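You operate a simulated robot arm through the tools that you are given. There is no shell and no other tool.

Carry out the task below with a simulated robot arm. There is one attempt and no reset: what you move stays moved.

## Task
Plug in plate 3 and run one timed stir at 800 RPM.
Fine: plug in with the switch off; press the timer button once and let the stir stop by itself; stir knob and switch end off.

Only the result counts: the job must be done as asked and must still hold three seconds after the hand-in. Knocking over, shifting, dropping, spilling or breaking anything else fails it.

## Robot
A 6-joint arm with a two-finger parallel gripper, fixed in place. Base frame: the origin is at the foot of the arm, x ahead of it, y to its left, z up. Units: m, rad, N and s.
With the tool pointing down near the work surface it reaches from about 0.46 to 0.86 m from the base axis. Its first joint turns from -2.007 to 2.007 rad. Payload 4.2 kg.
The tool frame sits at the grasp point between the pads (the TCP): z along the fingers, y along the line on which they close. The tips reach 0.023 m beyond it. The gripper opens to 0.094 m. The fingers are 0.038 m wide and 0.01 m thick; the gripper's body (0.054 by 0.096 m) begins 0.039 m behind the TCP.
Orientation is that of the tool frame in the base frame, as [roll, pitch, yaw] about the fixed x, y, z axes, in that order (R = Rz(yaw) Ry(pitch) Rx(roll)). With the fingers straight down and closing along the base's y, the tool's x points along the base's -x, its y along +y and its z along -z.

## Interface
- The arm moves only by the tool arm_command. Its argument "plan" is a list of rows, each an object (a shift or turn left out is 0, a gripper value left out holds the last) with "offset": the shift along the tool's x, y, z in units of 30 mm (1.0 is 30 mm), a list of three; "turn": the turn, a rotation vector about the tool's x, y, z in units of 5 degrees (1.0 is 5 degrees), a list of three; "hand": the opening, from 0 (shut) to 1 (fully open). In form: [{"offset": [x, y, z], "turn": [ax, ay, az], "hand": hand}, ...]. A call has 1 to 20 rows; each row shifts and turns the commanded pose from where the row before left it, along the tool's axes as they then stand. A call with a number of a shift or a turn outside -1 to 1 is refused whole. A row lasts 0.2 s, in which the tool goes at most 0.05 m and 0.15 rad; a call with a longer step from one row to the next is refused whole, and so is a gripper value outside its range. Where a pose cannot be reached the arm comes as near as it can. A force on the tool above 40 N (or 10 N above the force at the start of the call, whichever is more), or a blocked arm, ends the call early, and 0.2 s more pass. The fingers move at their own pace (about 0.108 m/s each) and stop on an object; they squeeze with about 22 N. The grip force told is the motor's: it shows also when the fingers shut on nothing. Time passes only in rows, and 0.2 s behind the last, so rows that do not move let the fingers close. It gives the time, the measured TCP pose, the force on the tool (base axes), the opening and the grip force at its end, in the units of the frame above (readings bear some noise), with the torque about the TCP (base axes, N m) and any sound that the robot's microphone picked up, and new pictures: "show" is both (left out), scene, wrist or none.
- Cameras (640 x 400 px; columns grow to the right, rows downward): "scene" is fixed at [0.0507, 0.6515, 1.534]; the picture's right is [-0.75, -0.66, 0.00], its down [-0.33, 0.38, -0.86] and it looks along [0.57, -0.65, -0.50] (base axes); focal length 324 px, centre (320, 200). "wrist" rides on the gripper at [0.086, 0.016, -0.075] in the tool frame; the picture's right is [-0.18, 0.98, 0.00], its down [-0.58, -0.11, -0.81] and it looks along [-0.79, -0.15, 0.59] (tool axes); focal length 243 px, centre (320, 200). There is no depth. A picture from a camera that has moved, and an enlarged one, comes with that camera's place and axes in the base frame and with its lens. The place of the scene camera against the robot may be out by one fixed shift of up to 0.012 m in any direction.
- lift_body(by): slides the trunk up (or, below 0, down) by that many m; the arm rides with it, the base frame stays. It gives what a move gives, with no picture.
- inspect(camera, box): a new picture of the part [left, top, right, bottom] of that camera's present view, enlarged. The clock stands still meanwhile.
- close_job(): hands the job in; it is judged then, once.

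Places have to be worked out from the pictures, the camera data and where the tool is seen. Open the gripper and draw the arm clear of the work before you hand the job in, unless the task says otherwise.

The tools are called after "Request:" as a command line: name --argument value ..., lists and objects as JSON in quotes. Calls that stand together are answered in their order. arm_command: Moves the arm, as the interface text tells. Its arguments: {"type":"object","properties":{"plan":{"type":"array"},"show":{"type":"string","enum":["both","scene","wrist","none"]}},"required":["plan"]} The other tools are called the same way: lift_body (by) slides the trunk up or down; inspect (camera, box) takes an enlarged picture of a part of a camera's view; close_job () hands the job in.

At the start:

```text
clock: 0.0
ee_pos: [0.4087, 0.1515, 1.369]
ee_rot: [3.141, -0.001, 3.14]
force: [0.7, 0.2, 1.0]
torque: [-0.02, 0.0, -0.01]
grip_width: 0.0942
grasp_force: 0.1
trunk travel left (down, up): [-0.85, 0.14]
```

scene: 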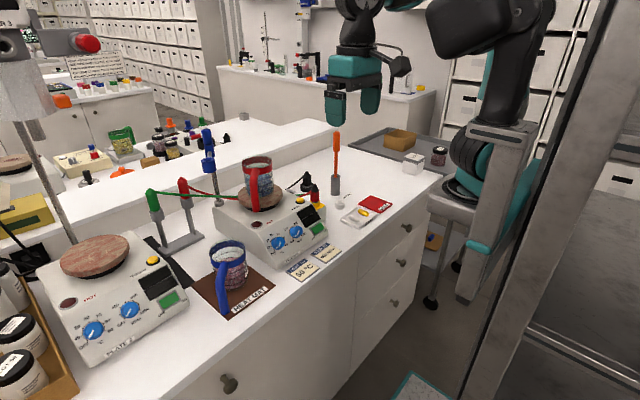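
wrist: 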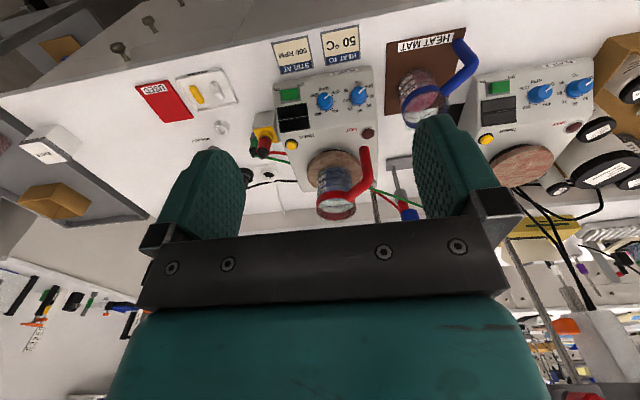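

I'll start by looking closer at the scene from both cameras before moving anything.

Request:
inspect --camera "scene" --box '[180, 120, 400, 290]'

Request:
inspect --camera "scene" --box '[20, 180, 220, 370]'

Request:
inspect --camera "wrist" --box '[220, 20, 420, 220]'

Request:
inspect --camera "wrist" --box '[380, 20, 640, 260]'

```text
2.35 times, centred on (290, 205) of scene
camera zoom: at [0.0507, 0.6515, 1.534], right [-0.75, -0.66, 0.0], down [-0.33, 0.38, -0.86], along [0.57, -0.65, -0.5], focal length 763 px, centre (391, 188)
```

zoom: 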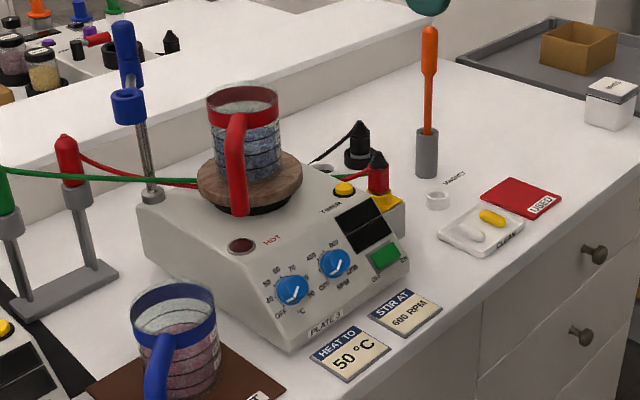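

```text
2.11 times, centred on (120, 275) of scene
camera zoom: at [0.0507, 0.6515, 1.534], right [-0.75, -0.66, 0.0], down [-0.33, 0.38, -0.86], along [0.57, -0.65, -0.5], focal length 683 px, centre (741, 42)
```

zoom: 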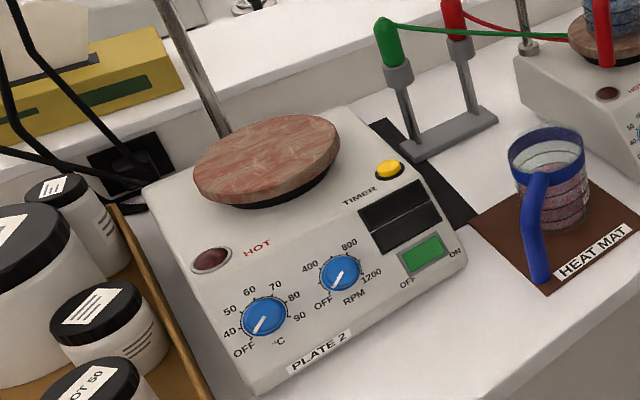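

```text
2.00 times, centred on (320, 120) of wrist
camera zoom: at [0.3229, 0.1657, 1.4435], right [0.18, 0.98, 0.0], down [0.58, -0.11, 0.81], along [0.79, -0.15, -0.59], focal length 485 px, centre (320, 360)
```

zoom: 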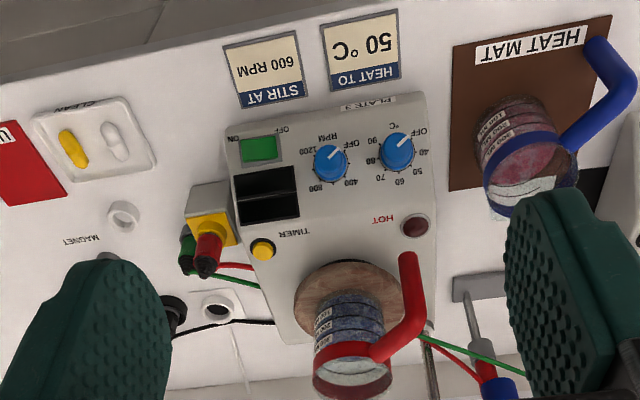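

```text
1.67 times, centred on (510, 140) of wrist
camera zoom: at [0.3229, 0.1657, 1.4435], right [0.18, 0.98, 0.0], down [0.58, -0.11, 0.81], along [0.79, -0.15, -0.59], focal length 404 px, centre (3, 300)
```

zoom: 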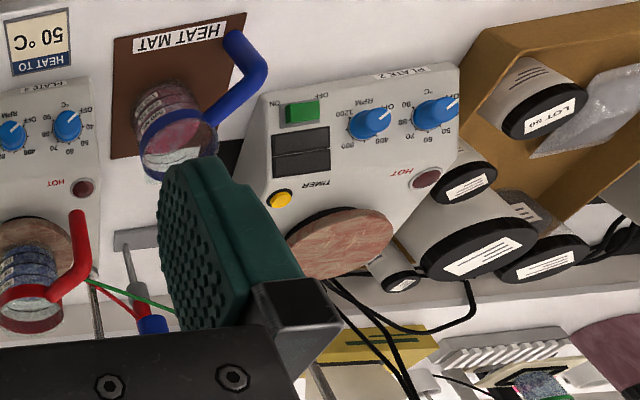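

The wrist view shows plate 3 straight ahead, roughly at x 0.55–0.8 and y 0–0.1, with a black plug beside a socket ring to its right. I lower the trunk a little at the present, clear x to get a closer view.

Request:
lift_body --by -0.12

Request:
arm_command --plan '[{"offset": [0, 0, 0]}]' --show "both"

```text
clock: 1.5
ee_pos: [0.4076, 0.1511, 1.2494]
ee_rot: [-3.141, 0.001, 3.141]
force: [0.3, -0.1, 0.4]
torque: [0.01, -0.02, -0.01]
grip_width: 0.0939
grasp_force: 0.1
trunk travel left (down, up): [-0.73, 0.26]
```

```text
clock: 1.9
ee_pos: [0.4091, 0.1516, 1.2506]
ee_rot: [3.141, -0.001, 3.141]
force: [-0.2, 0.1, -0.8]
torque: [0.0, 0.01, 0.0]
grip_width: 0.0939
grasp_force: 0.1
trunk travel left (down, up): [-0.73, 0.26]
camera wrist: at [0.3229, 0.1657, 1.3235], right [0.18, 0.98, 0.0], down [0.58, -0.11, 0.81], along [0.79, -0.15, -0.59], focal length 243 px, centre (320, 200)
```

scene: 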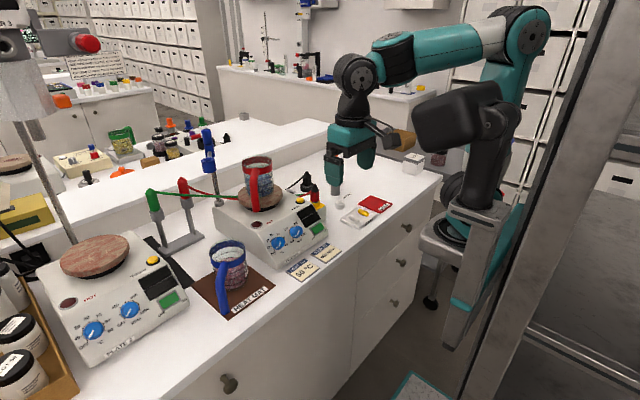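
wrist: 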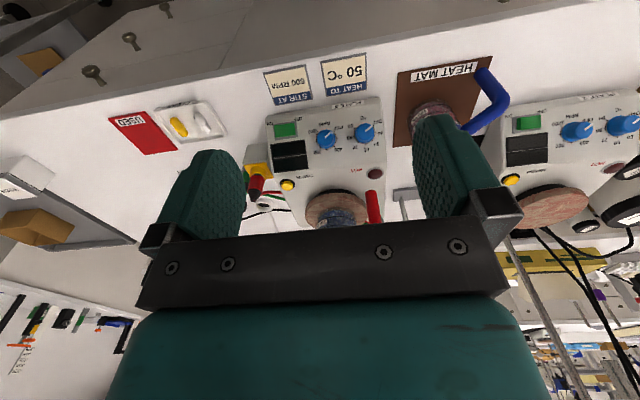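

The view is closer now, and the plug area shows between the fingers. I enlarge the plug/socket region and plate 3's panel.

Request:
inspect --camera "wrist" --box '[235, 90, 395, 190]'

Request:
inspect --camera "wrist" --box '[235, 150, 345, 235]'

Request:
inspect --camera "scene" --box '[255, 160, 345, 220]'

Request:
inspect --camera "scene" --box '[245, 200, 345, 280]'

```text
4.00 times, centred on (315, 140) of wrist
camera zoom: at [0.3229, 0.1657, 1.3235], right [0.18, 0.98, 0.0], down [0.58, -0.11, 0.81], along [0.79, -0.15, -0.59], focal length 970 px, centre (340, 440)
```

zoom: 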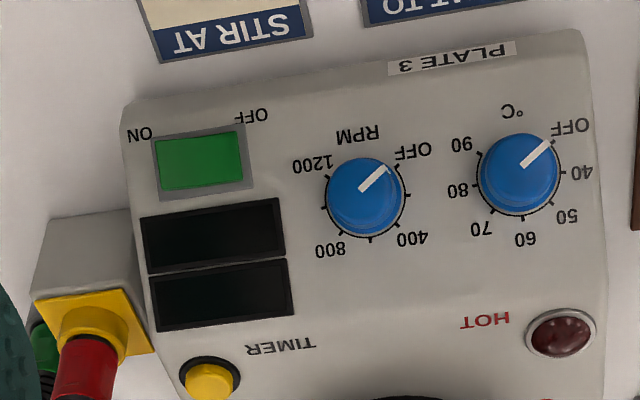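

```text
4.71 times, centred on (290, 192) of wrist
camera zoom: at [0.3229, 0.1657, 1.3235], right [0.18, 0.98, 0.0], down [0.58, -0.11, 0.81], along [0.79, -0.15, -0.59], focal length 1142 px, centre (461, 235)
```

zoom: 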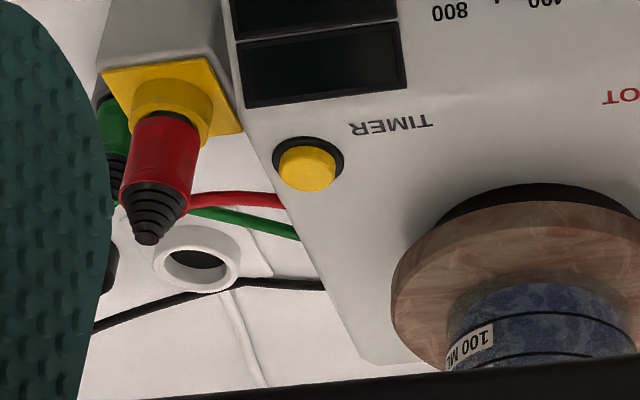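

```text
6.67 times, centred on (300, 190) of scene
camera zoom: at [0.0507, 0.6515, 1.534], right [-0.75, -0.66, 0.0], down [-0.33, 0.38, -0.86], along [0.57, -0.65, -0.5], focal length 2163 px, centre (453, 267)
```

zoom: 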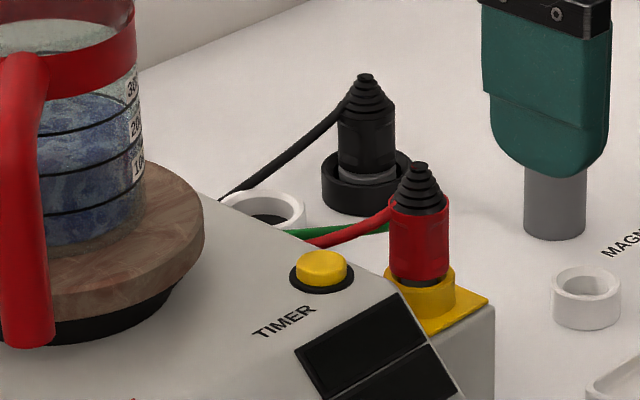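

```text
5.00 times, centred on (295, 240) of scene
camera zoom: at [0.0507, 0.6515, 1.534], right [-0.75, -0.66, 0.0], down [-0.33, 0.38, -0.86], along [0.57, -0.65, -0.5], focal length 1622 px, centre (445, 0)
```

zoom: 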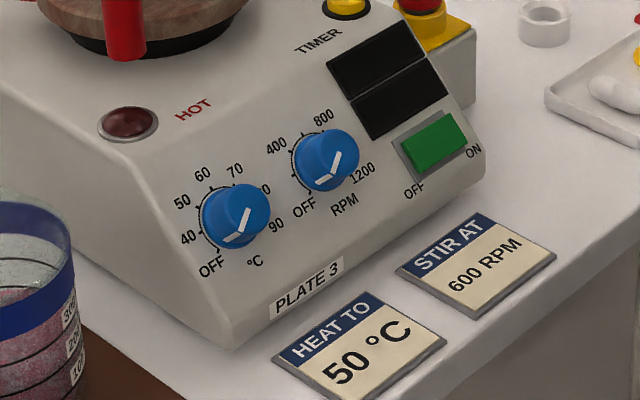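

The plate 3 knobs both point at OFF, and the rocker is dark. A black plug sits in a black ring, with a white ring socket next to it. I shift the tool sideways to -y for a clear view of the plugs and rings.

Request:
arm_command --plan '[{"offset": [0, -1, 0]}, {"offset": [0, -1, 0]}, {"offset": [0, -1, 0]}, {"offset": [0, -1, 0]}, {"offset": [0, -1, 0]}, {"offset": [0, -1, 0]}, {"offset": [0, 0, 0]}]' --show "both"

```text
clock: 3.5
ee_pos: [0.4455, -0.0096, 1.2415]
ee_rot: [-3.141, -0.003, -3.14]
force: [-0.1, -0.6, 0.0]
torque: [0.01, 0.01, 0.0]
grip_width: 0.0941
grasp_force: 0.0
out of reach, approached as far as the arm can: row 4, 5, 6
trunk travel left (down, up): [-0.73, 0.26]
camera wrist: at [0.36, 0.0063, 1.316], right [0.18, 0.98, 0.0], down [0.58, -0.11, 0.81], along [0.79, -0.15, -0.59], focal length 243 px, centre (320, 200)
```

scene: 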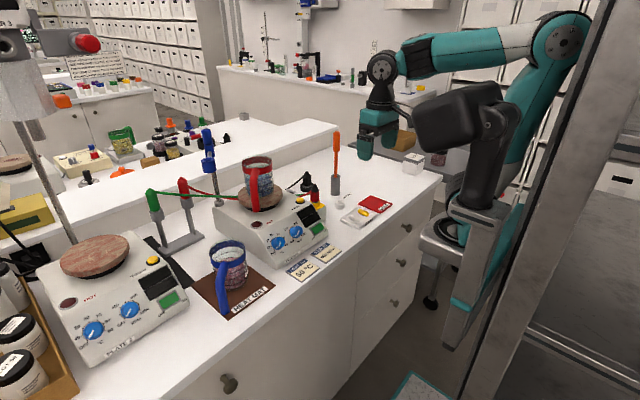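
wrist: 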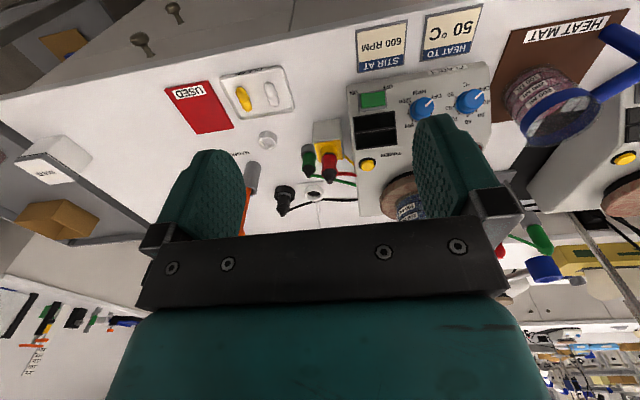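

Now the plugs and rings are between the fingers; I enlarge that area.

Request:
inspect --camera "wrist" --box '[240, 110, 400, 220]'

Request:
inspect --camera "wrist" --box '[480, 200, 640, 300]'

Request:
inspect --camera "scene" --box '[130, 120, 250, 260]'

```text
3.64 times, centred on (320, 165) of wrist
camera zoom: at [0.36, 0.0063, 1.316], right [0.18, 0.98, 0.0], down [0.58, -0.11, 0.81], along [0.79, -0.15, -0.59], focal length 882 px, centre (320, 327)
```

zoom: 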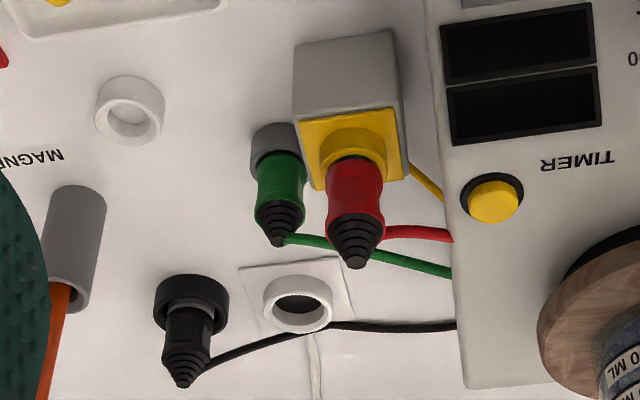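

```text
4.00 times, centred on (560, 250) of wrist
camera zoom: at [0.36, 0.0063, 1.316], right [0.18, 0.98, 0.0], down [0.58, -0.11, 0.81], along [0.79, -0.15, -0.59], focal length 970 px, centre (-640, 0)
```

zoom: 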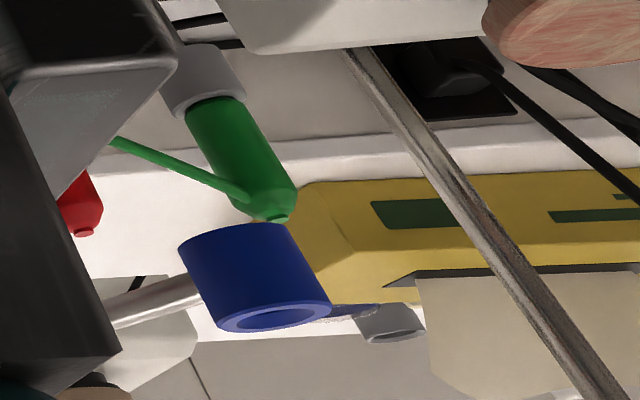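

```text
2.86 times, centred on (190, 190) of scene
camera zoom: at [0.0507, 0.6515, 1.534], right [-0.75, -0.66, 0.0], down [-0.33, 0.38, -0.86], along [0.57, -0.65, -0.5], focal length 927 px, centre (691, 229)
```

zoom: 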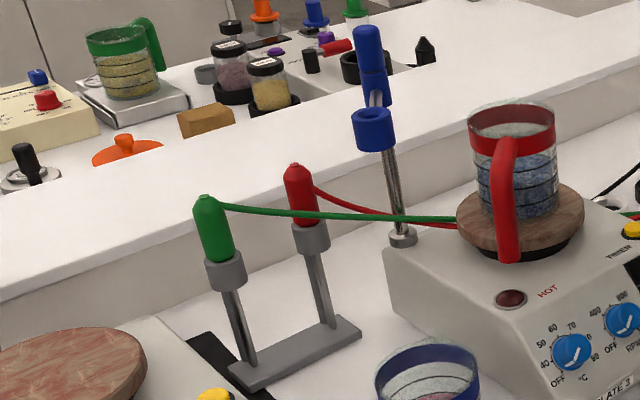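

The black plug stands in a black parking ring near (0.84, -0.18). The white socket is near (0.86, -0.10), with a white mains lead to the wall. The red and green plugs belong to the probes, so I leave them alone. I move forward at safe height for a closer second view.

Request:
arm_command --plan '[{"offset": [-1, -0.5, 0]}, {"offset": [-1, -0.5, 0]}, {"offset": [-1, -0.5, 0]}, {"offset": [-1, -0.5, 0]}, {"offset": [-1, -0.5, 0]}, {"offset": [-1, -0.5, 0]}, {"offset": [-1, -0.5, 0]}, {"offset": [-1, -0.5, 0]}, {"offset": [0, 0, 0]}]' --show "both"

```text
clock: 5.5
ee_pos: [0.6826, -0.1273, 1.2431]
ee_rot: [-3.142, 0.0, 3.141]
force: [0.5, 0.6, 0.3]
torque: [-0.01, -0.04, -0.01]
grip_width: 0.094
grasp_force: 0.0
trunk travel left (down, up): [-0.73, 0.26]
camera wrist: at [0.598, -0.1124, 1.3173], right [0.18, 0.98, 0.0], down [0.58, -0.11, 0.81], along [0.79, -0.15, -0.59], focal length 243 px, centre (320, 200)
```

scene: 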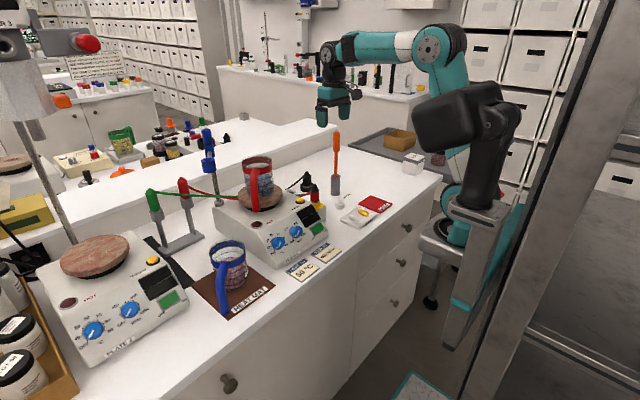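
wrist: 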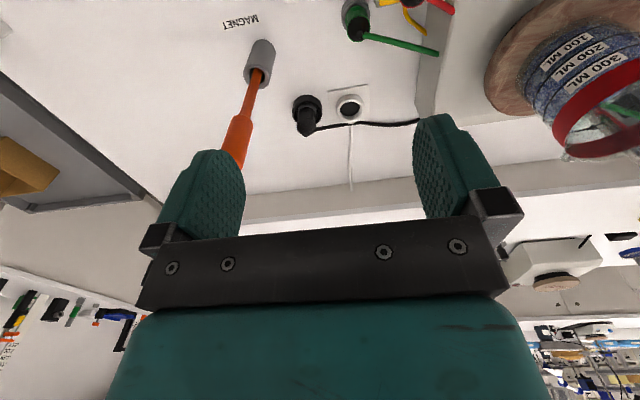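

The plug and socket are clearly visible. I enlarge them to triangulate.

Request:
inspect --camera "wrist" --box '[270, 70, 400, 150]'

Request:
inspect --camera "wrist" --box '[200, 0, 460, 160]'

Request:
inspect --camera "scene" --box '[270, 100, 370, 220]'

```text
4.92 times, centred on (335, 110) of wrist
camera zoom: at [0.598, -0.1124, 1.3173], right [0.18, 0.98, 0.0], down [0.58, -0.11, 0.81], along [0.79, -0.15, -0.59], focal length 1194 px, centre (246, 643)
```

zoom: 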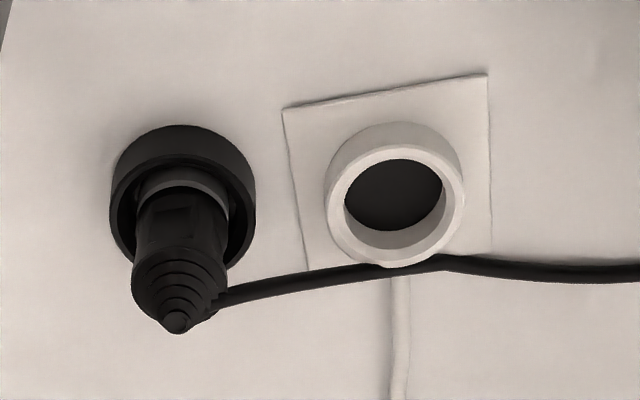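

```text
2.46 times, centred on (330, 80) of wrist
camera zoom: at [0.598, -0.1124, 1.3173], right [0.18, 0.98, 0.0], down [0.58, -0.11, 0.81], along [0.79, -0.15, -0.59], focal length 597 px, centre (295, 495)
```

zoom: 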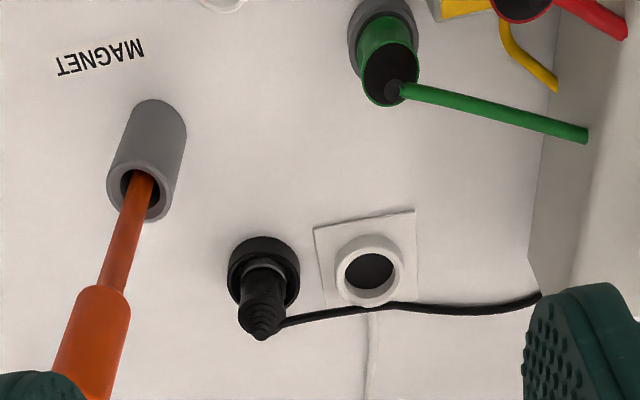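

```text
3.33 times, centred on (320, 160) of scene
camera zoom: at [0.0507, 0.6515, 1.534], right [-0.75, -0.66, 0.0], down [-0.33, 0.38, -0.86], along [0.57, -0.65, -0.5], focal length 1081 px, centre (320, 333)
```

zoom: 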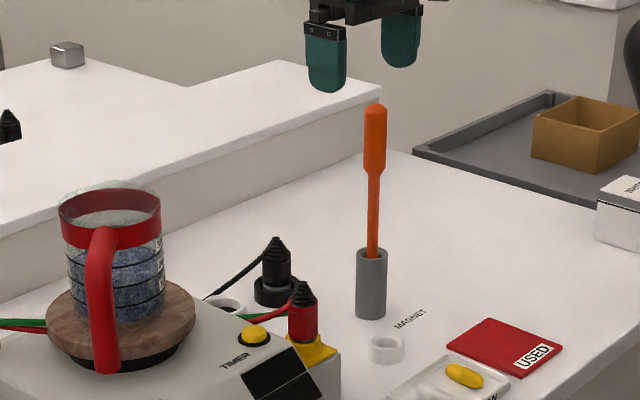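

Triangulating from the two wrist views gives these positions:
- Plug: about (0.865, -0.186), tip z about 0.975.
- Socket: about (0.878, -0.104), ring top z about 0.907.
- Orange stick: about (0.75, -0.23), up to z about 1.16.

I look at the wrist geometry in the scene view before going lower.

Request:
inspect --camera "scene" --box '[290, 10, 530, 160]'

Request:
inspect --camera "wrist" --box '[440, 0, 640, 200]'

```text
2.67 times, centred on (410, 85) of scene
camera zoom: at [0.0507, 0.6515, 1.534], right [-0.75, -0.66, 0.0], down [-0.33, 0.38, -0.86], along [0.57, -0.65, -0.5], focal length 865 px, centre (80, 507)
```

zoom: 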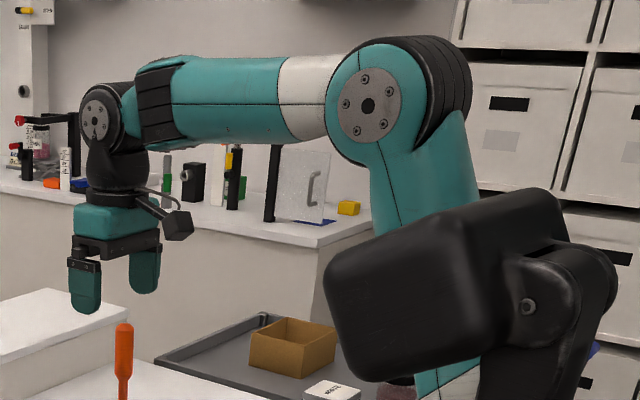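

```text
2.00 times, centred on (540, 100) of wrist
camera zoom: at [0.598, -0.1124, 1.3173], right [0.18, 0.98, 0.0], down [0.58, -0.11, 0.81], along [0.79, -0.15, -0.59], focal length 485 px, centre (-120, 400)
```

zoom: 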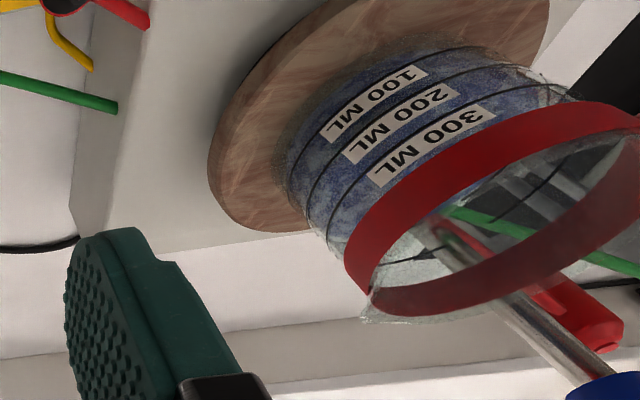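

The bracket camera is small, and the forearm runs back level at about 0.23 m above the TCP. I test the reach toward the plug's radius (about 0.885 m) here at a safe height before lowering.

Request:
arm_command --plan '[{"offset": [-1, -0.2, 0]}, {"offset": [-1, -0.2, 0]}, {"offset": [-1, -0.2, 0]}, {"offset": [-1, -0.2, 0]}, {"offset": [-1, -0.2, 0]}, {"offset": [-1, -0.2, 0]}, {"offset": [0, 0, 0]}]' --show "both"

```text
clock: 7.1
ee_pos: [0.8323, -0.1613, 1.2308]
ee_rot: [-3.141, -0.002, 3.14]
force: [-0.4, -0.4, 0.3]
torque: [0.01, 0.0, -0.01]
grip_width: 0.0937
grasp_force: 0.1
out of reach, approached as far as the arm can: row 5, 6
trunk travel left (down, up): [-0.73, 0.26]
camera wrist: at [0.746, -0.1459, 1.3052], right [0.18, 0.98, 0.0], down [0.58, -0.11, 0.81], along [0.79, -0.15, -0.59], focal length 243 px, centre (320, 200)
```

scene: 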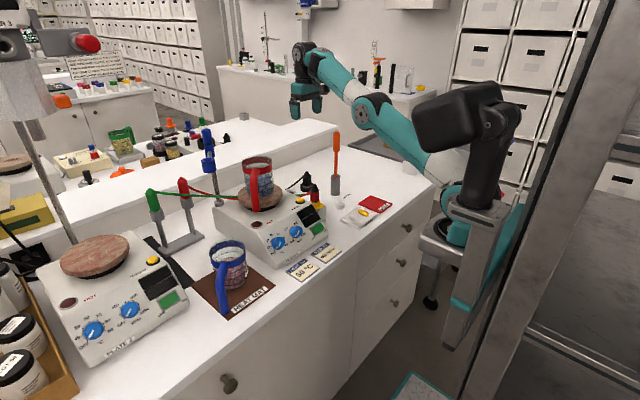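
wrist: 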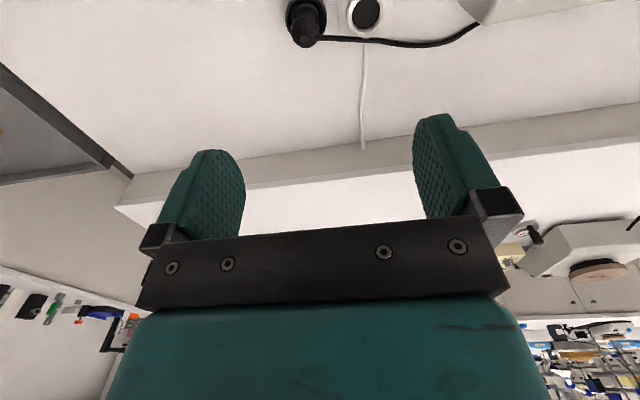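

At this height the reach limit is a 0.848 m radius with the arm pointing upward. With the trunk raised and the arm reaching down it should go further and also pass above the orange stick. I check the switch rocker closely, then raise the trunk.

Request:
inspect --camera "scene" --box '[310, 220, 340, 240]'

Request:
inspect --camera "scene" --box '[150, 285, 190, 310]'

Request:
lift_body --by 0.2

```text
16.00 times, centred on (325, 230) of scene
camera zoom: at [0.0507, 0.6515, 1.534], right [-0.75, -0.66, 0.0], down [-0.33, 0.38, -0.86], along [0.57, -0.65, -0.5], focal length 5190 px, centre (240, -280)
```

zoom: 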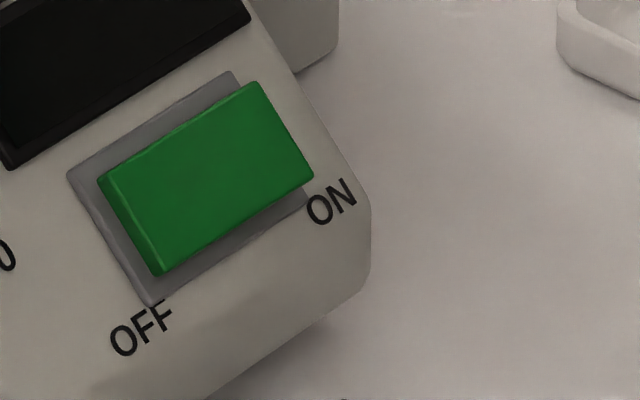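

```text
16.00 times, centred on (170, 298) of scene
camera zoom: at [0.0507, 0.6515, 1.534], right [-0.75, -0.66, 0.0], down [-0.33, 0.38, -0.86], along [0.57, -0.65, -0.5], focal length 5190 px, centre (2720, -1360)
```

zoom: 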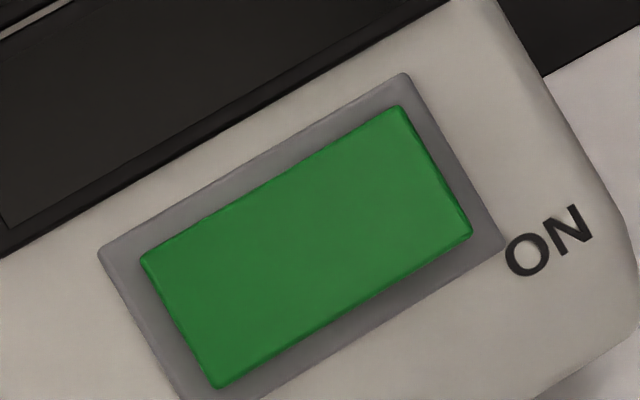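

```text
clock: 9.3
ee_pos: [0.8326, -0.1607, 1.4321]
ee_rot: [-3.142, 0.0, -3.141]
force: [0.9, 1.1, -0.1]
torque: [0.01, -0.06, 0.01]
grip_width: 0.0941
grasp_force: 0.1
trunk travel left (down, up): [-0.93, 0.06]
```

The ON end of plate 3's rocker stands proud, so the switch is off, as wanted. I now turn the tool 90° up here, clear of the stick, so the fingers close along x and the camera sits on the -y side. That way the cable leaves between the fingers.

Request:
arm_command --plan '[{"turn": [0, 0, -1]}, {"turn": [0, 0, -1]}, {"turn": [0, 0, -1]}, {"turn": [0, 0, -1]}, {"turn": [0, 0, -1]}, {"turn": [0, 0, -1]}, {"turn": [0, 0, -1]}, {"turn": [0, 0, -1]}, {"turn": [0, 0, -1]}, {"turn": [0, 0, -1]}, {"turn": [0, 0, -1]}, {"turn": [0, 0, -1]}, {"turn": [0, 0, -1]}, {"turn": [0, 0, -1]}, {"turn": [0, 0, -1]}, {"turn": [0, 0, -1]}, {"turn": [0, 0, -1]}, {"turn": [0, 0, -1]}, {"offset": [0, 0, 0]}]' --show "wrist"

```text
clock: 13.3
ee_pos: [0.831, -0.1617, 1.4307]
ee_rot: [3.142, 0.001, -1.568]
force: [0.7, 0.3, 0.2]
torque: [0.01, 0.01, -0.01]
grip_width: 0.0942
grasp_force: 0.0
trunk travel left (down, up): [-0.93, 0.06]
camera wrist: at [0.8159, -0.2489, 1.5051], right [-0.98, 0.18, 0.0], down [0.11, 0.58, 0.81], along [0.15, 0.79, -0.59], focal length 243 px, centre (320, 200)
```

wrist: 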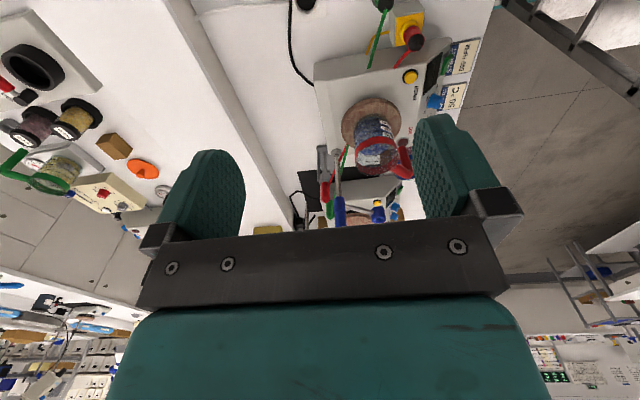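

The yaw is now about -90°: tool x points to -y and tool y to -x. I descend part way while still above the stick's top and extend toward the plug's position at (0.865, -0.186).

Request:
arm_command --plan '[{"offset": [0, 0, 1]}, {"offset": [0, 0, 1]}, {"offset": [0, 0, 1]}, {"offset": [0, 0, 1]}, {"offset": [0, 0, 1]}, {"offset": [0, 0, 1]}, {"offset": [0.4, -0.55, 0]}, {"offset": [0.4, -0.55, 0]}, {"offset": [0, 0, 0]}]' --show "both"

```text
clock: 15.3
ee_pos: [0.8631, -0.1853, 1.252]
ee_rot: [-3.141, 0.0, -1.572]
force: [-0.1, -0.3, 0.3]
torque: [0.0, -0.01, 0.0]
grip_width: 0.0941
grasp_force: 0.1
trunk travel left (down, up): [-0.93, 0.06]
camera wrist: at [0.8486, -0.2732, 1.3256], right [-0.98, 0.18, 0.0], down [0.11, 0.58, 0.81], along [0.15, 0.79, -0.59], focal length 243 px, centre (320, 200)
```

scene: 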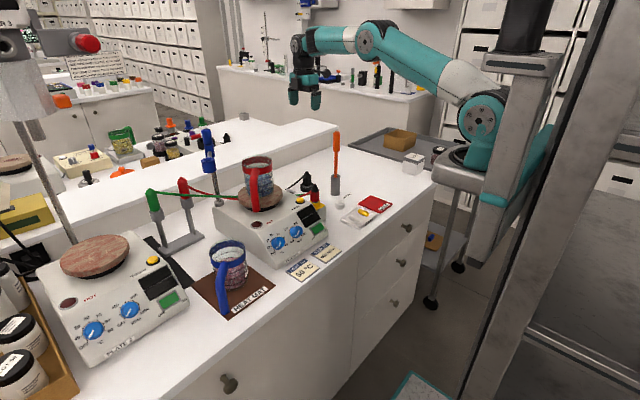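
wrist: 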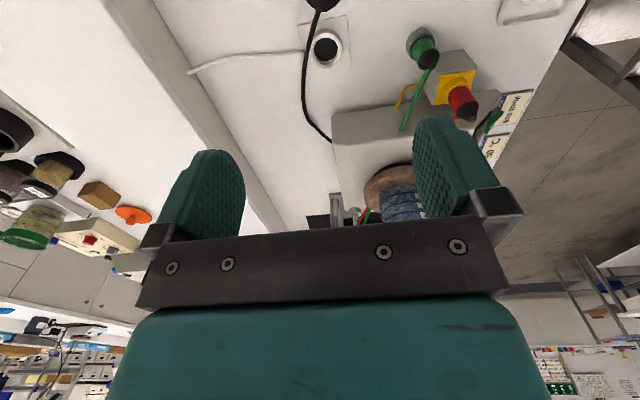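

The position is reached exactly and the plug shows in line (column about 321). I descend to z about 1.08 and check the alignment again.

Request:
arm_command --plan '[{"offset": [0, 0, 1]}, {"offset": [0, 0, 1]}, {"offset": [0, 0, 1]}, {"offset": [0, 0, 1]}, {"offset": [0, 0, 1]}, {"offset": [0, 0, 0.7]}, {"offset": [0, 0, 0]}]' --show "both"

```text
clock: 16.9
ee_pos: [0.8648, -0.1829, 1.081]
ee_rot: [3.141, 0.001, -1.569]
force: [-1.1, -0.6, -0.4]
torque: [-0.04, 0.01, 0.0]
grip_width: 0.0939
grasp_force: 0.1
trunk travel left (down, up): [-0.93, 0.06]
camera wrist: at [0.8483, -0.2704, 1.1547], right [-0.98, 0.18, 0.0], down [0.11, 0.58, 0.81], along [0.15, 0.79, -0.59], focal length 243 px, centre (320, 200)
```

scene: 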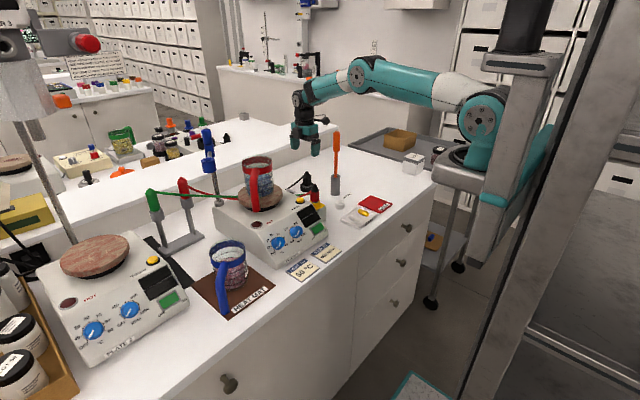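
wrist: 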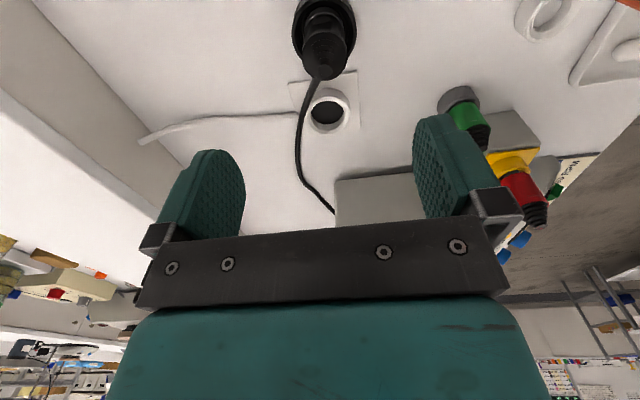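

The plug stays centred between the fingers. I enlarge to refine its axis and the cable's direction before descending on it.

Request:
inspect --camera "wrist" --box '[260, 0, 420, 110]'

Request:
inspect --camera "scene" --box '[270, 110, 350, 220]'

```text
3.64 times, centred on (340, 55) of wrist
camera zoom: at [0.8483, -0.2704, 1.1547], right [-0.98, 0.18, 0.0], down [0.11, 0.58, 0.81], along [0.15, 0.79, -0.59], focal length 882 px, centre (247, 727)
```

zoom: 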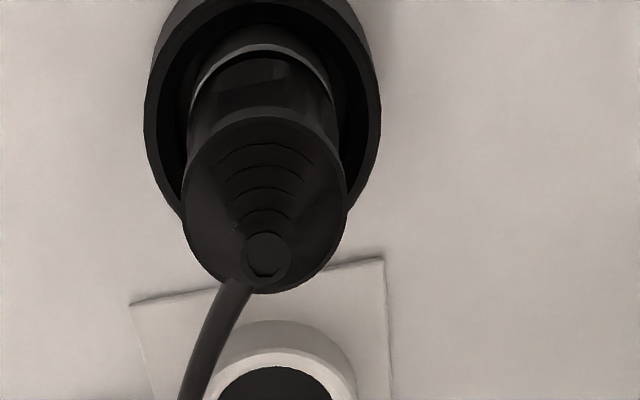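

```text
3.64 times, centred on (310, 165) of scene
camera zoom: at [0.0507, 0.6515, 1.534], right [-0.75, -0.66, 0.0], down [-0.33, 0.38, -0.86], along [0.57, -0.65, -0.5], focal length 1180 px, centre (356, 327)
```

zoom: 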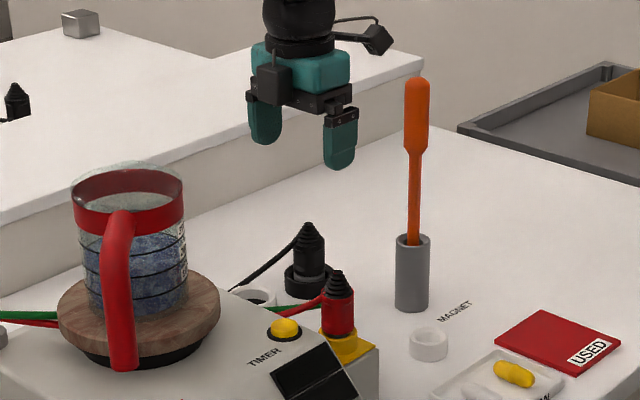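

The plug axis is at about (0.861, -0.185), and its cable heads off in +y/+x. I centre on it, turn 10° so the cable passes cleanly between the fingers, and go down to z about 1.0.

Request:
arm_command --plan '[{"offset": [0.07, 0.13, 0]}, {"turn": [0, 0, 1]}, {"turn": [0, 0, 1]}, {"offset": [0, 0, 0.9]}, {"offset": [0, 0, 0.9]}, {"offset": [0, 0, 0.9]}, {"offset": [0, 0, 0]}]' --show "wrist"

Request:
inspect --camera "wrist" --box '[240, 40, 420, 190]'

Request:
inspect --camera "scene" --box '[270, 110, 350, 220]'

```text
clock: 18.5
ee_pos: [0.8602, -0.186, 1.0003]
ee_rot: [3.141, 0.0, -1.746]
force: [-0.4, 0.3, 0.4]
torque: [-0.01, -0.01, 0.02]
grip_width: 0.0937
grasp_force: 0.1
trunk travel left (down, up): [-0.93, 0.06]
camera wrist: at [0.8304, -0.2699, 1.0743], right [-0.94, 0.35, 0.0], down [0.21, 0.55, 0.81], along [0.28, 0.75, -0.59], focal length 243 px, centre (320, 200)
```

wrist: 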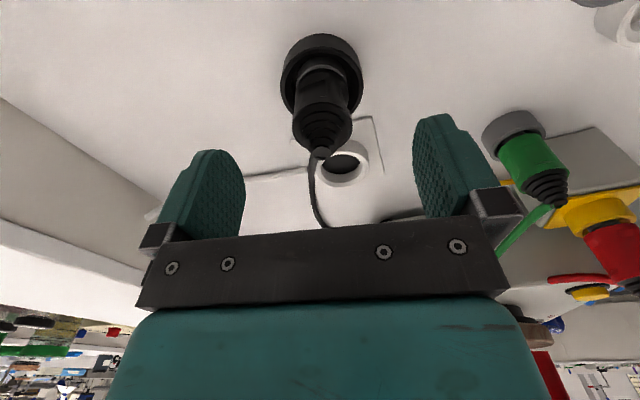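

```text
2.67 times, centred on (330, 115) of wrist
camera zoom: at [0.8304, -0.2699, 1.0743], right [-0.94, 0.35, 0.0], down [0.21, 0.55, 0.81], along [0.28, 0.75, -0.59], focal length 647 px, centre (293, 427)
```

zoom: 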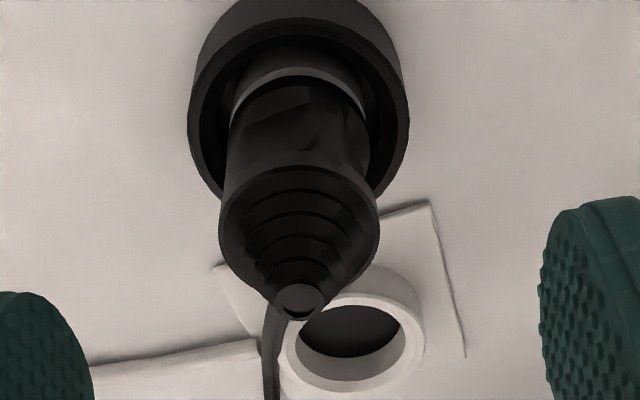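

```text
3.64 times, centred on (310, 165) of scene
camera zoom: at [0.0507, 0.6515, 1.534], right [-0.75, -0.66, 0.0], down [-0.33, 0.38, -0.86], along [0.57, -0.65, -0.5], focal length 1180 px, centre (356, 327)
```

zoom: 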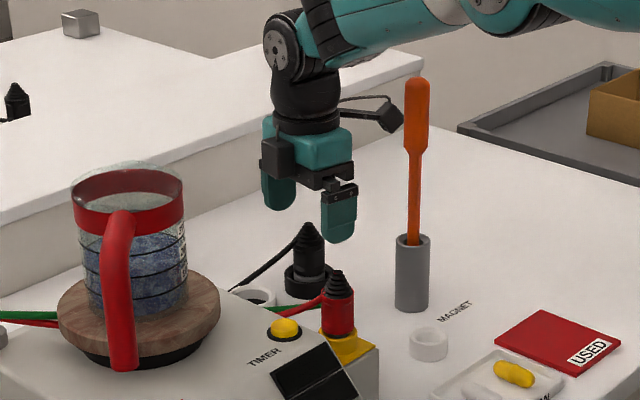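

The alignment holds to about 1 mm: plug tip z about 0.977, body from 0.907 to 0.953, about 35 mm thick. The forearm will pass close to the orange stick, though. I raise the trunk 5 cm for a steeper forearm and tilt the tool 10° about its closing axis so the wrist moves away to +y (the pads stay parallel to the plug).

Request:
lift_body --by 0.05

Request:
arm_command --plan '[{"turn": [0, 1, 0]}, {"turn": [0, 1, 0]}, {"offset": [0, 0, 0]}]' --show "both"

```text
clock: 19.4
ee_pos: [0.8609, -0.1858, 1.0502]
ee_rot: [-3.141, 0.001, -1.746]
force: [-0.5, -0.8, 0.8]
torque: [0.01, 0.0, 0.01]
grip_width: 0.0938
grasp_force: 0.2
trunk travel left (down, up): [-0.98, 0.01]
```

```text
clock: 20.2
ee_pos: [0.8602, -0.1856, 1.0512]
ee_rot: [3.141, -0.174, -1.746]
force: [0.0, 0.6, 0.3]
torque: [-0.03, -0.01, 0.01]
grip_width: 0.0944
grasp_force: 0.2
trunk travel left (down, up): [-0.98, 0.01]
camera wrist: at [0.8321, -0.2553, 1.1386], right [-0.94, 0.35, -0.03], down [0.23, 0.68, 0.69], along [0.26, 0.64, -0.72], focal length 243 px, centre (320, 200)
```

scene: 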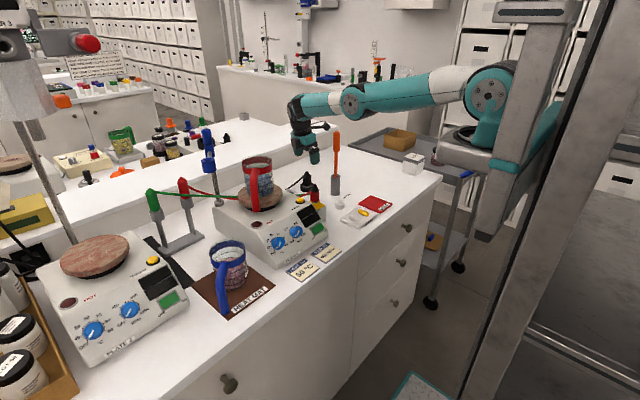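
wrist: 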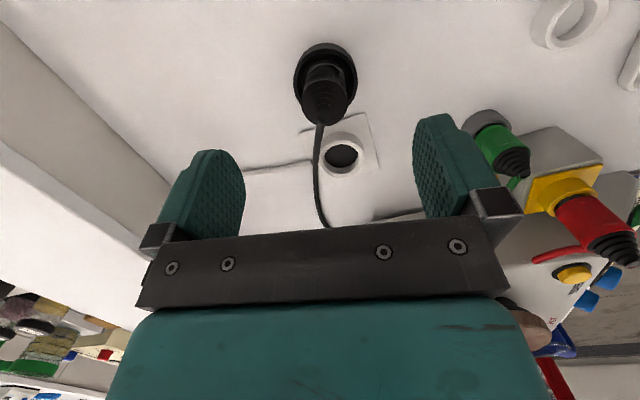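

The tilt is in: the wrist moved to +y and the TCP stayed over the plug. I descend vertically most of the way and look.

Request:
arm_command --plan '[{"offset": [-0.153, 0, 0.872]}, {"offset": [-0.153, 0, 0.872]}, {"offset": [-0.153, 0, 0.872]}, {"offset": [0, 0, 0]}]' --show "both"

Request:
inspect --camera "wrist" --box '[240, 60, 420, 220]'

Request:
inspect --camera "scene" --box '[270, 90, 370, 220]'

```text
clock: 21.2
ee_pos: [0.8383, -0.1775, 0.9838]
ee_rot: [-3.141, -0.175, -1.746]
force: [-0.2, 0.0, -0.2]
torque: [-0.03, 0.01, 0.03]
grip_width: 0.0942
grasp_force: 0.1
out of reach, approached as far as the arm can: row 1, 2, 3
trunk travel left (down, up): [-0.98, 0.01]
camera wrist: at [0.8113, -0.2473, 1.0712], right [-0.94, 0.35, -0.03], down [0.23, 0.68, 0.69], along [0.26, 0.64, -0.72], focal length 243 px, centre (320, 200)
```

scene: 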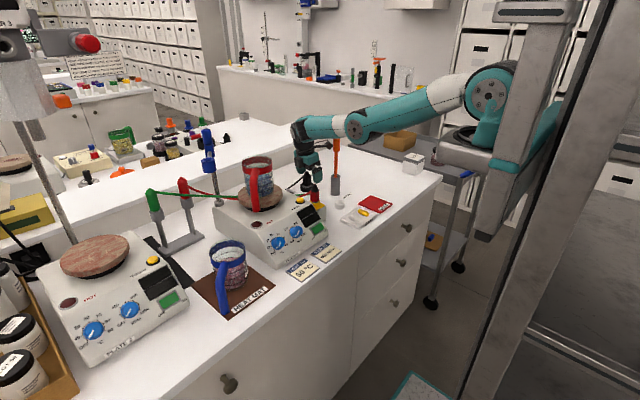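
wrist: 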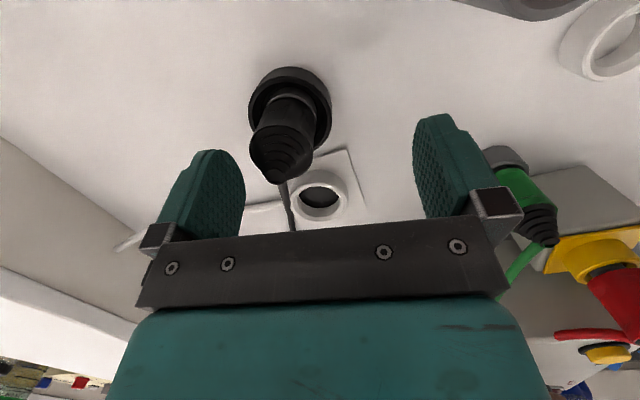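

```text
2.50 times, centred on (330, 140) of wrist
camera zoom: at [0.8113, -0.2473, 1.0712], right [-0.94, 0.35, -0.03], down [0.23, 0.68, 0.69], along [0.26, 0.64, -0.72], focal length 606 px, centre (295, 350)
```

zoom: 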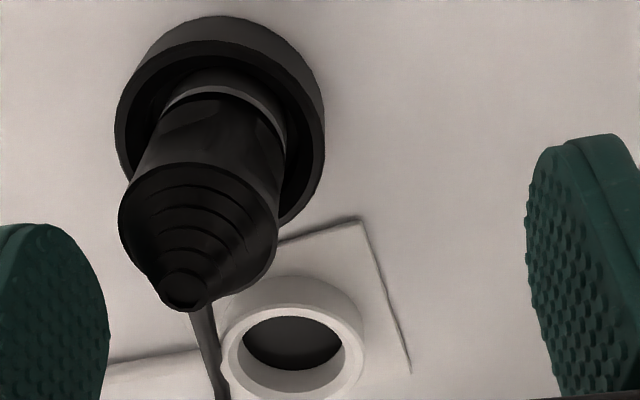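

```text
3.08 times, centred on (320, 155) of scene
camera zoom: at [0.0507, 0.6515, 1.534], right [-0.75, -0.66, 0.0], down [-0.33, 0.38, -0.86], along [0.57, -0.65, -0.5], focal length 998 px, centre (320, 338)
```

zoom: 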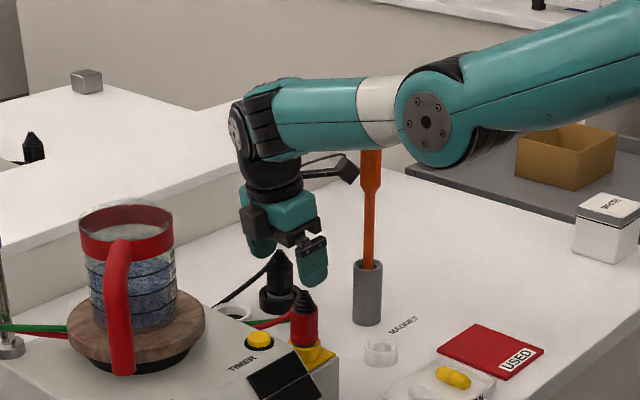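

The high trunk overstretched the arm downward, so the TCP drifted to (0.838, -0.178, 0.984), but nothing was touched. The shoulder should be roughly level with the wrist. I raise the arm vertically first, recentre over the plug, then lower the trunk.

Request:
arm_command --plan '[{"offset": [0.173, 0, -0.985]}, {"offset": [0.173, 0, -0.985]}, {"offset": [0.173, 0, -0.985]}, {"offset": [0.173, 0, -0.985]}, {"offset": [0.173, 0, -0.985]}, {"offset": [0.173, 0, -0.985]}, {"offset": [0.173, 0, -0.985]}, {"offset": [0, 0, 0]}]' --show "none"

```text
clock: 23.0
ee_pos: [0.8511, -0.1805, 1.1944]
ee_rot: [3.141, -0.175, -1.747]
force: [0.0, -0.2, 0.8]
torque: [0.0, -0.03, 0.02]
grip_width: 0.0941
grasp_force: 0.0
out of reach, approached as far as the arm can: row 1, 2
trunk travel left (down, up): [-0.98, 0.01]
```

The arm is up at z 1.194. I recentre over (0.8605, -0.185), add a bit of height, and lower the trunk 0.2 m, so the fingertips stay just above the plug.

Request:
arm_command --plan '[{"offset": [0.173, 0, -0.985]}, {"offset": [0.091, -0.338, 0.016]}, {"offset": [0, 0, 0]}]' --show "none"

Request:
lift_body --by -0.2

Request:
arm_command --plan '[{"offset": [0, 0, 0]}]' --show "both"

```text
clock: 23.8
ee_pos: [0.8597, -0.1832, 1.2246]
ee_rot: [-3.142, -0.173, -1.746]
force: [-0.2, -0.1, 0.8]
torque: [0.02, -0.03, 0.0]
grip_width: 0.0938
grasp_force: 0.0
trunk travel left (down, up): [-0.98, 0.01]
```

```text
clock: 26.0
ee_pos: [0.8614, -0.1836, 1.0242]
ee_rot: [3.141, -0.173, -1.745]
force: [-0.3, 0.0, -0.2]
torque: [0.01, -0.01, -0.05]
grip_width: 0.0939
grasp_force: 0.1
trunk travel left (down, up): [-0.78, 0.21]
```

```text
clock: 26.4
ee_pos: [0.8605, -0.1837, 1.0253]
ee_rot: [3.141, -0.174, -1.744]
force: [0.7, 0.0, 0.4]
torque: [-0.04, 0.01, -0.01]
grip_width: 0.0938
grasp_force: 0.0
trunk travel left (down, up): [-0.78, 0.21]
camera wrist: at [0.8327, -0.2532, 1.1123], right [-0.94, 0.35, -0.03], down [0.23, 0.68, 0.69], along [0.26, 0.64, -0.72], focal length 243 px, centre (320, 200)
```

scene: 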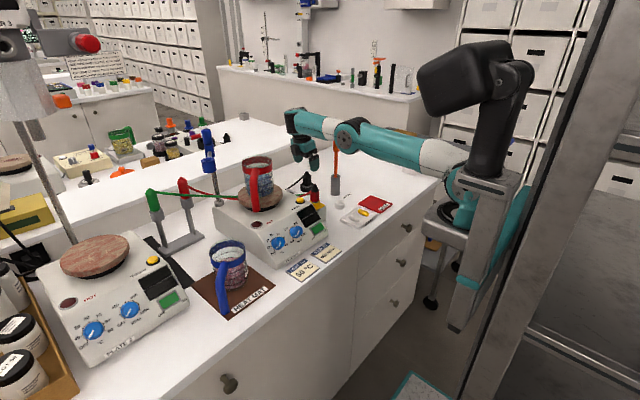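
wrist: 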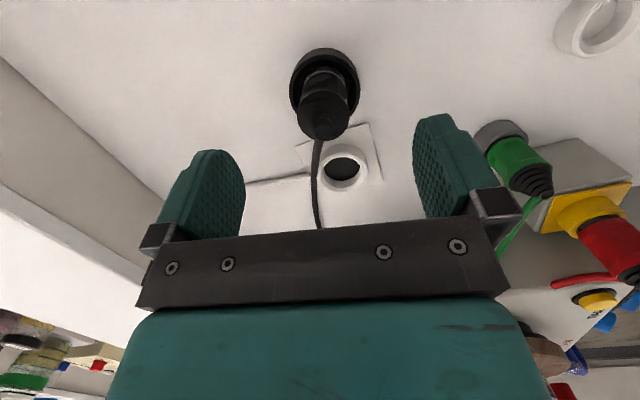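

Good: the pose is exact with the trunk at this height. I descend straight over the plug body to TCP z about 0.945 in three slow rows.

Request:
arm_command --plan '[{"offset": [-0.106, 0, 0.887]}, {"offset": [-0.154, 0, 0.879]}, {"offset": [0, 0, 0]}]' --show "both"

Request:
inspect --camera "wrist" --box '[240, 80, 420, 230]'

Request:
inspect --camera "scene" --box '[270, 100, 370, 220]'

```text
clock: 27.2
ee_pos: [0.8616, -0.1845, 0.971]
ee_rot: [-3.141, -0.174, -1.745]
force: [0.0, 0.4, -0.9]
torque: [-0.01, 0.01, -0.03]
grip_width: 0.094
grasp_force: 0.0
trunk travel left (down, up): [-0.78, 0.21]
camera wrist: at [0.8336, -0.2541, 1.0583], right [-0.94, 0.35, -0.03], down [0.23, 0.68, 0.69], along [0.26, 0.64, -0.72], focal length 243 px, centre (320, 200)
```

scene: 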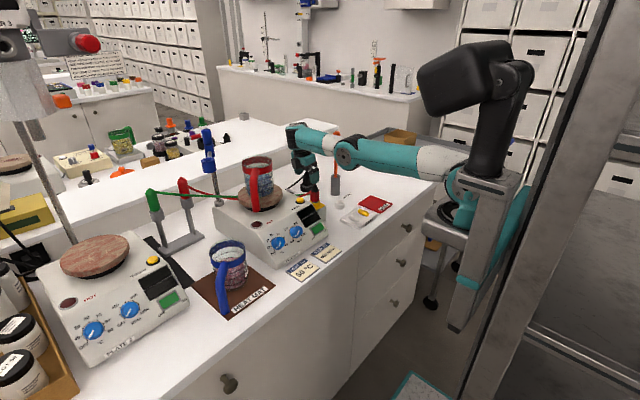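
wrist: 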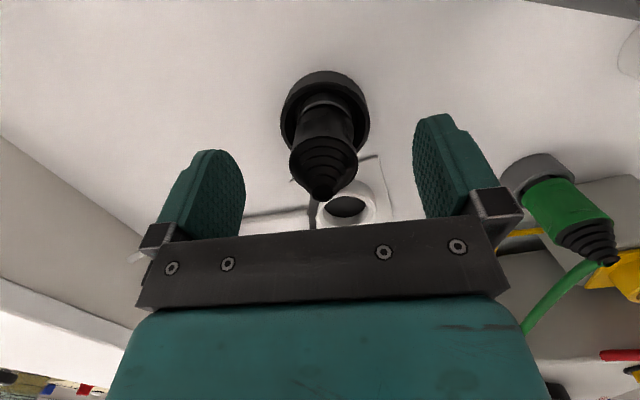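

```text
2.67 times, centred on (330, 155) of wrist
camera zoom: at [0.8336, -0.2541, 1.0583], right [-0.94, 0.35, -0.03], down [0.23, 0.68, 0.69], along [0.26, 0.64, -0.72], focal length 647 px, centre (293, 320)
```

zoom: 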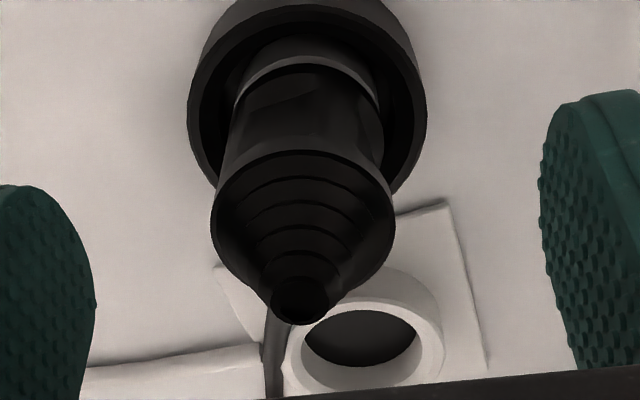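

```text
3.33 times, centred on (320, 160) of scene
camera zoom: at [0.0507, 0.6515, 1.534], right [-0.75, -0.66, 0.0], down [-0.33, 0.38, -0.86], along [0.57, -0.65, -0.5], focal length 1081 px, centre (320, 333)
```

zoom: 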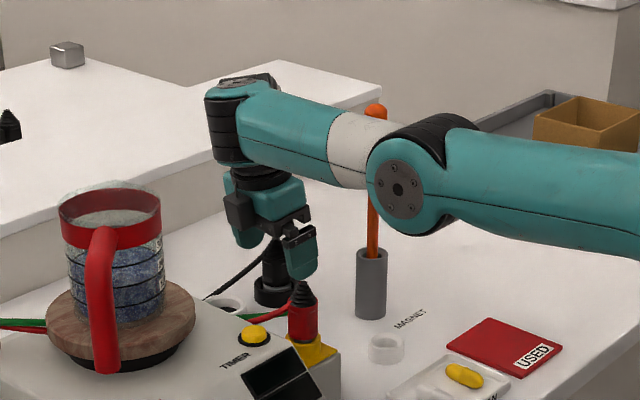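

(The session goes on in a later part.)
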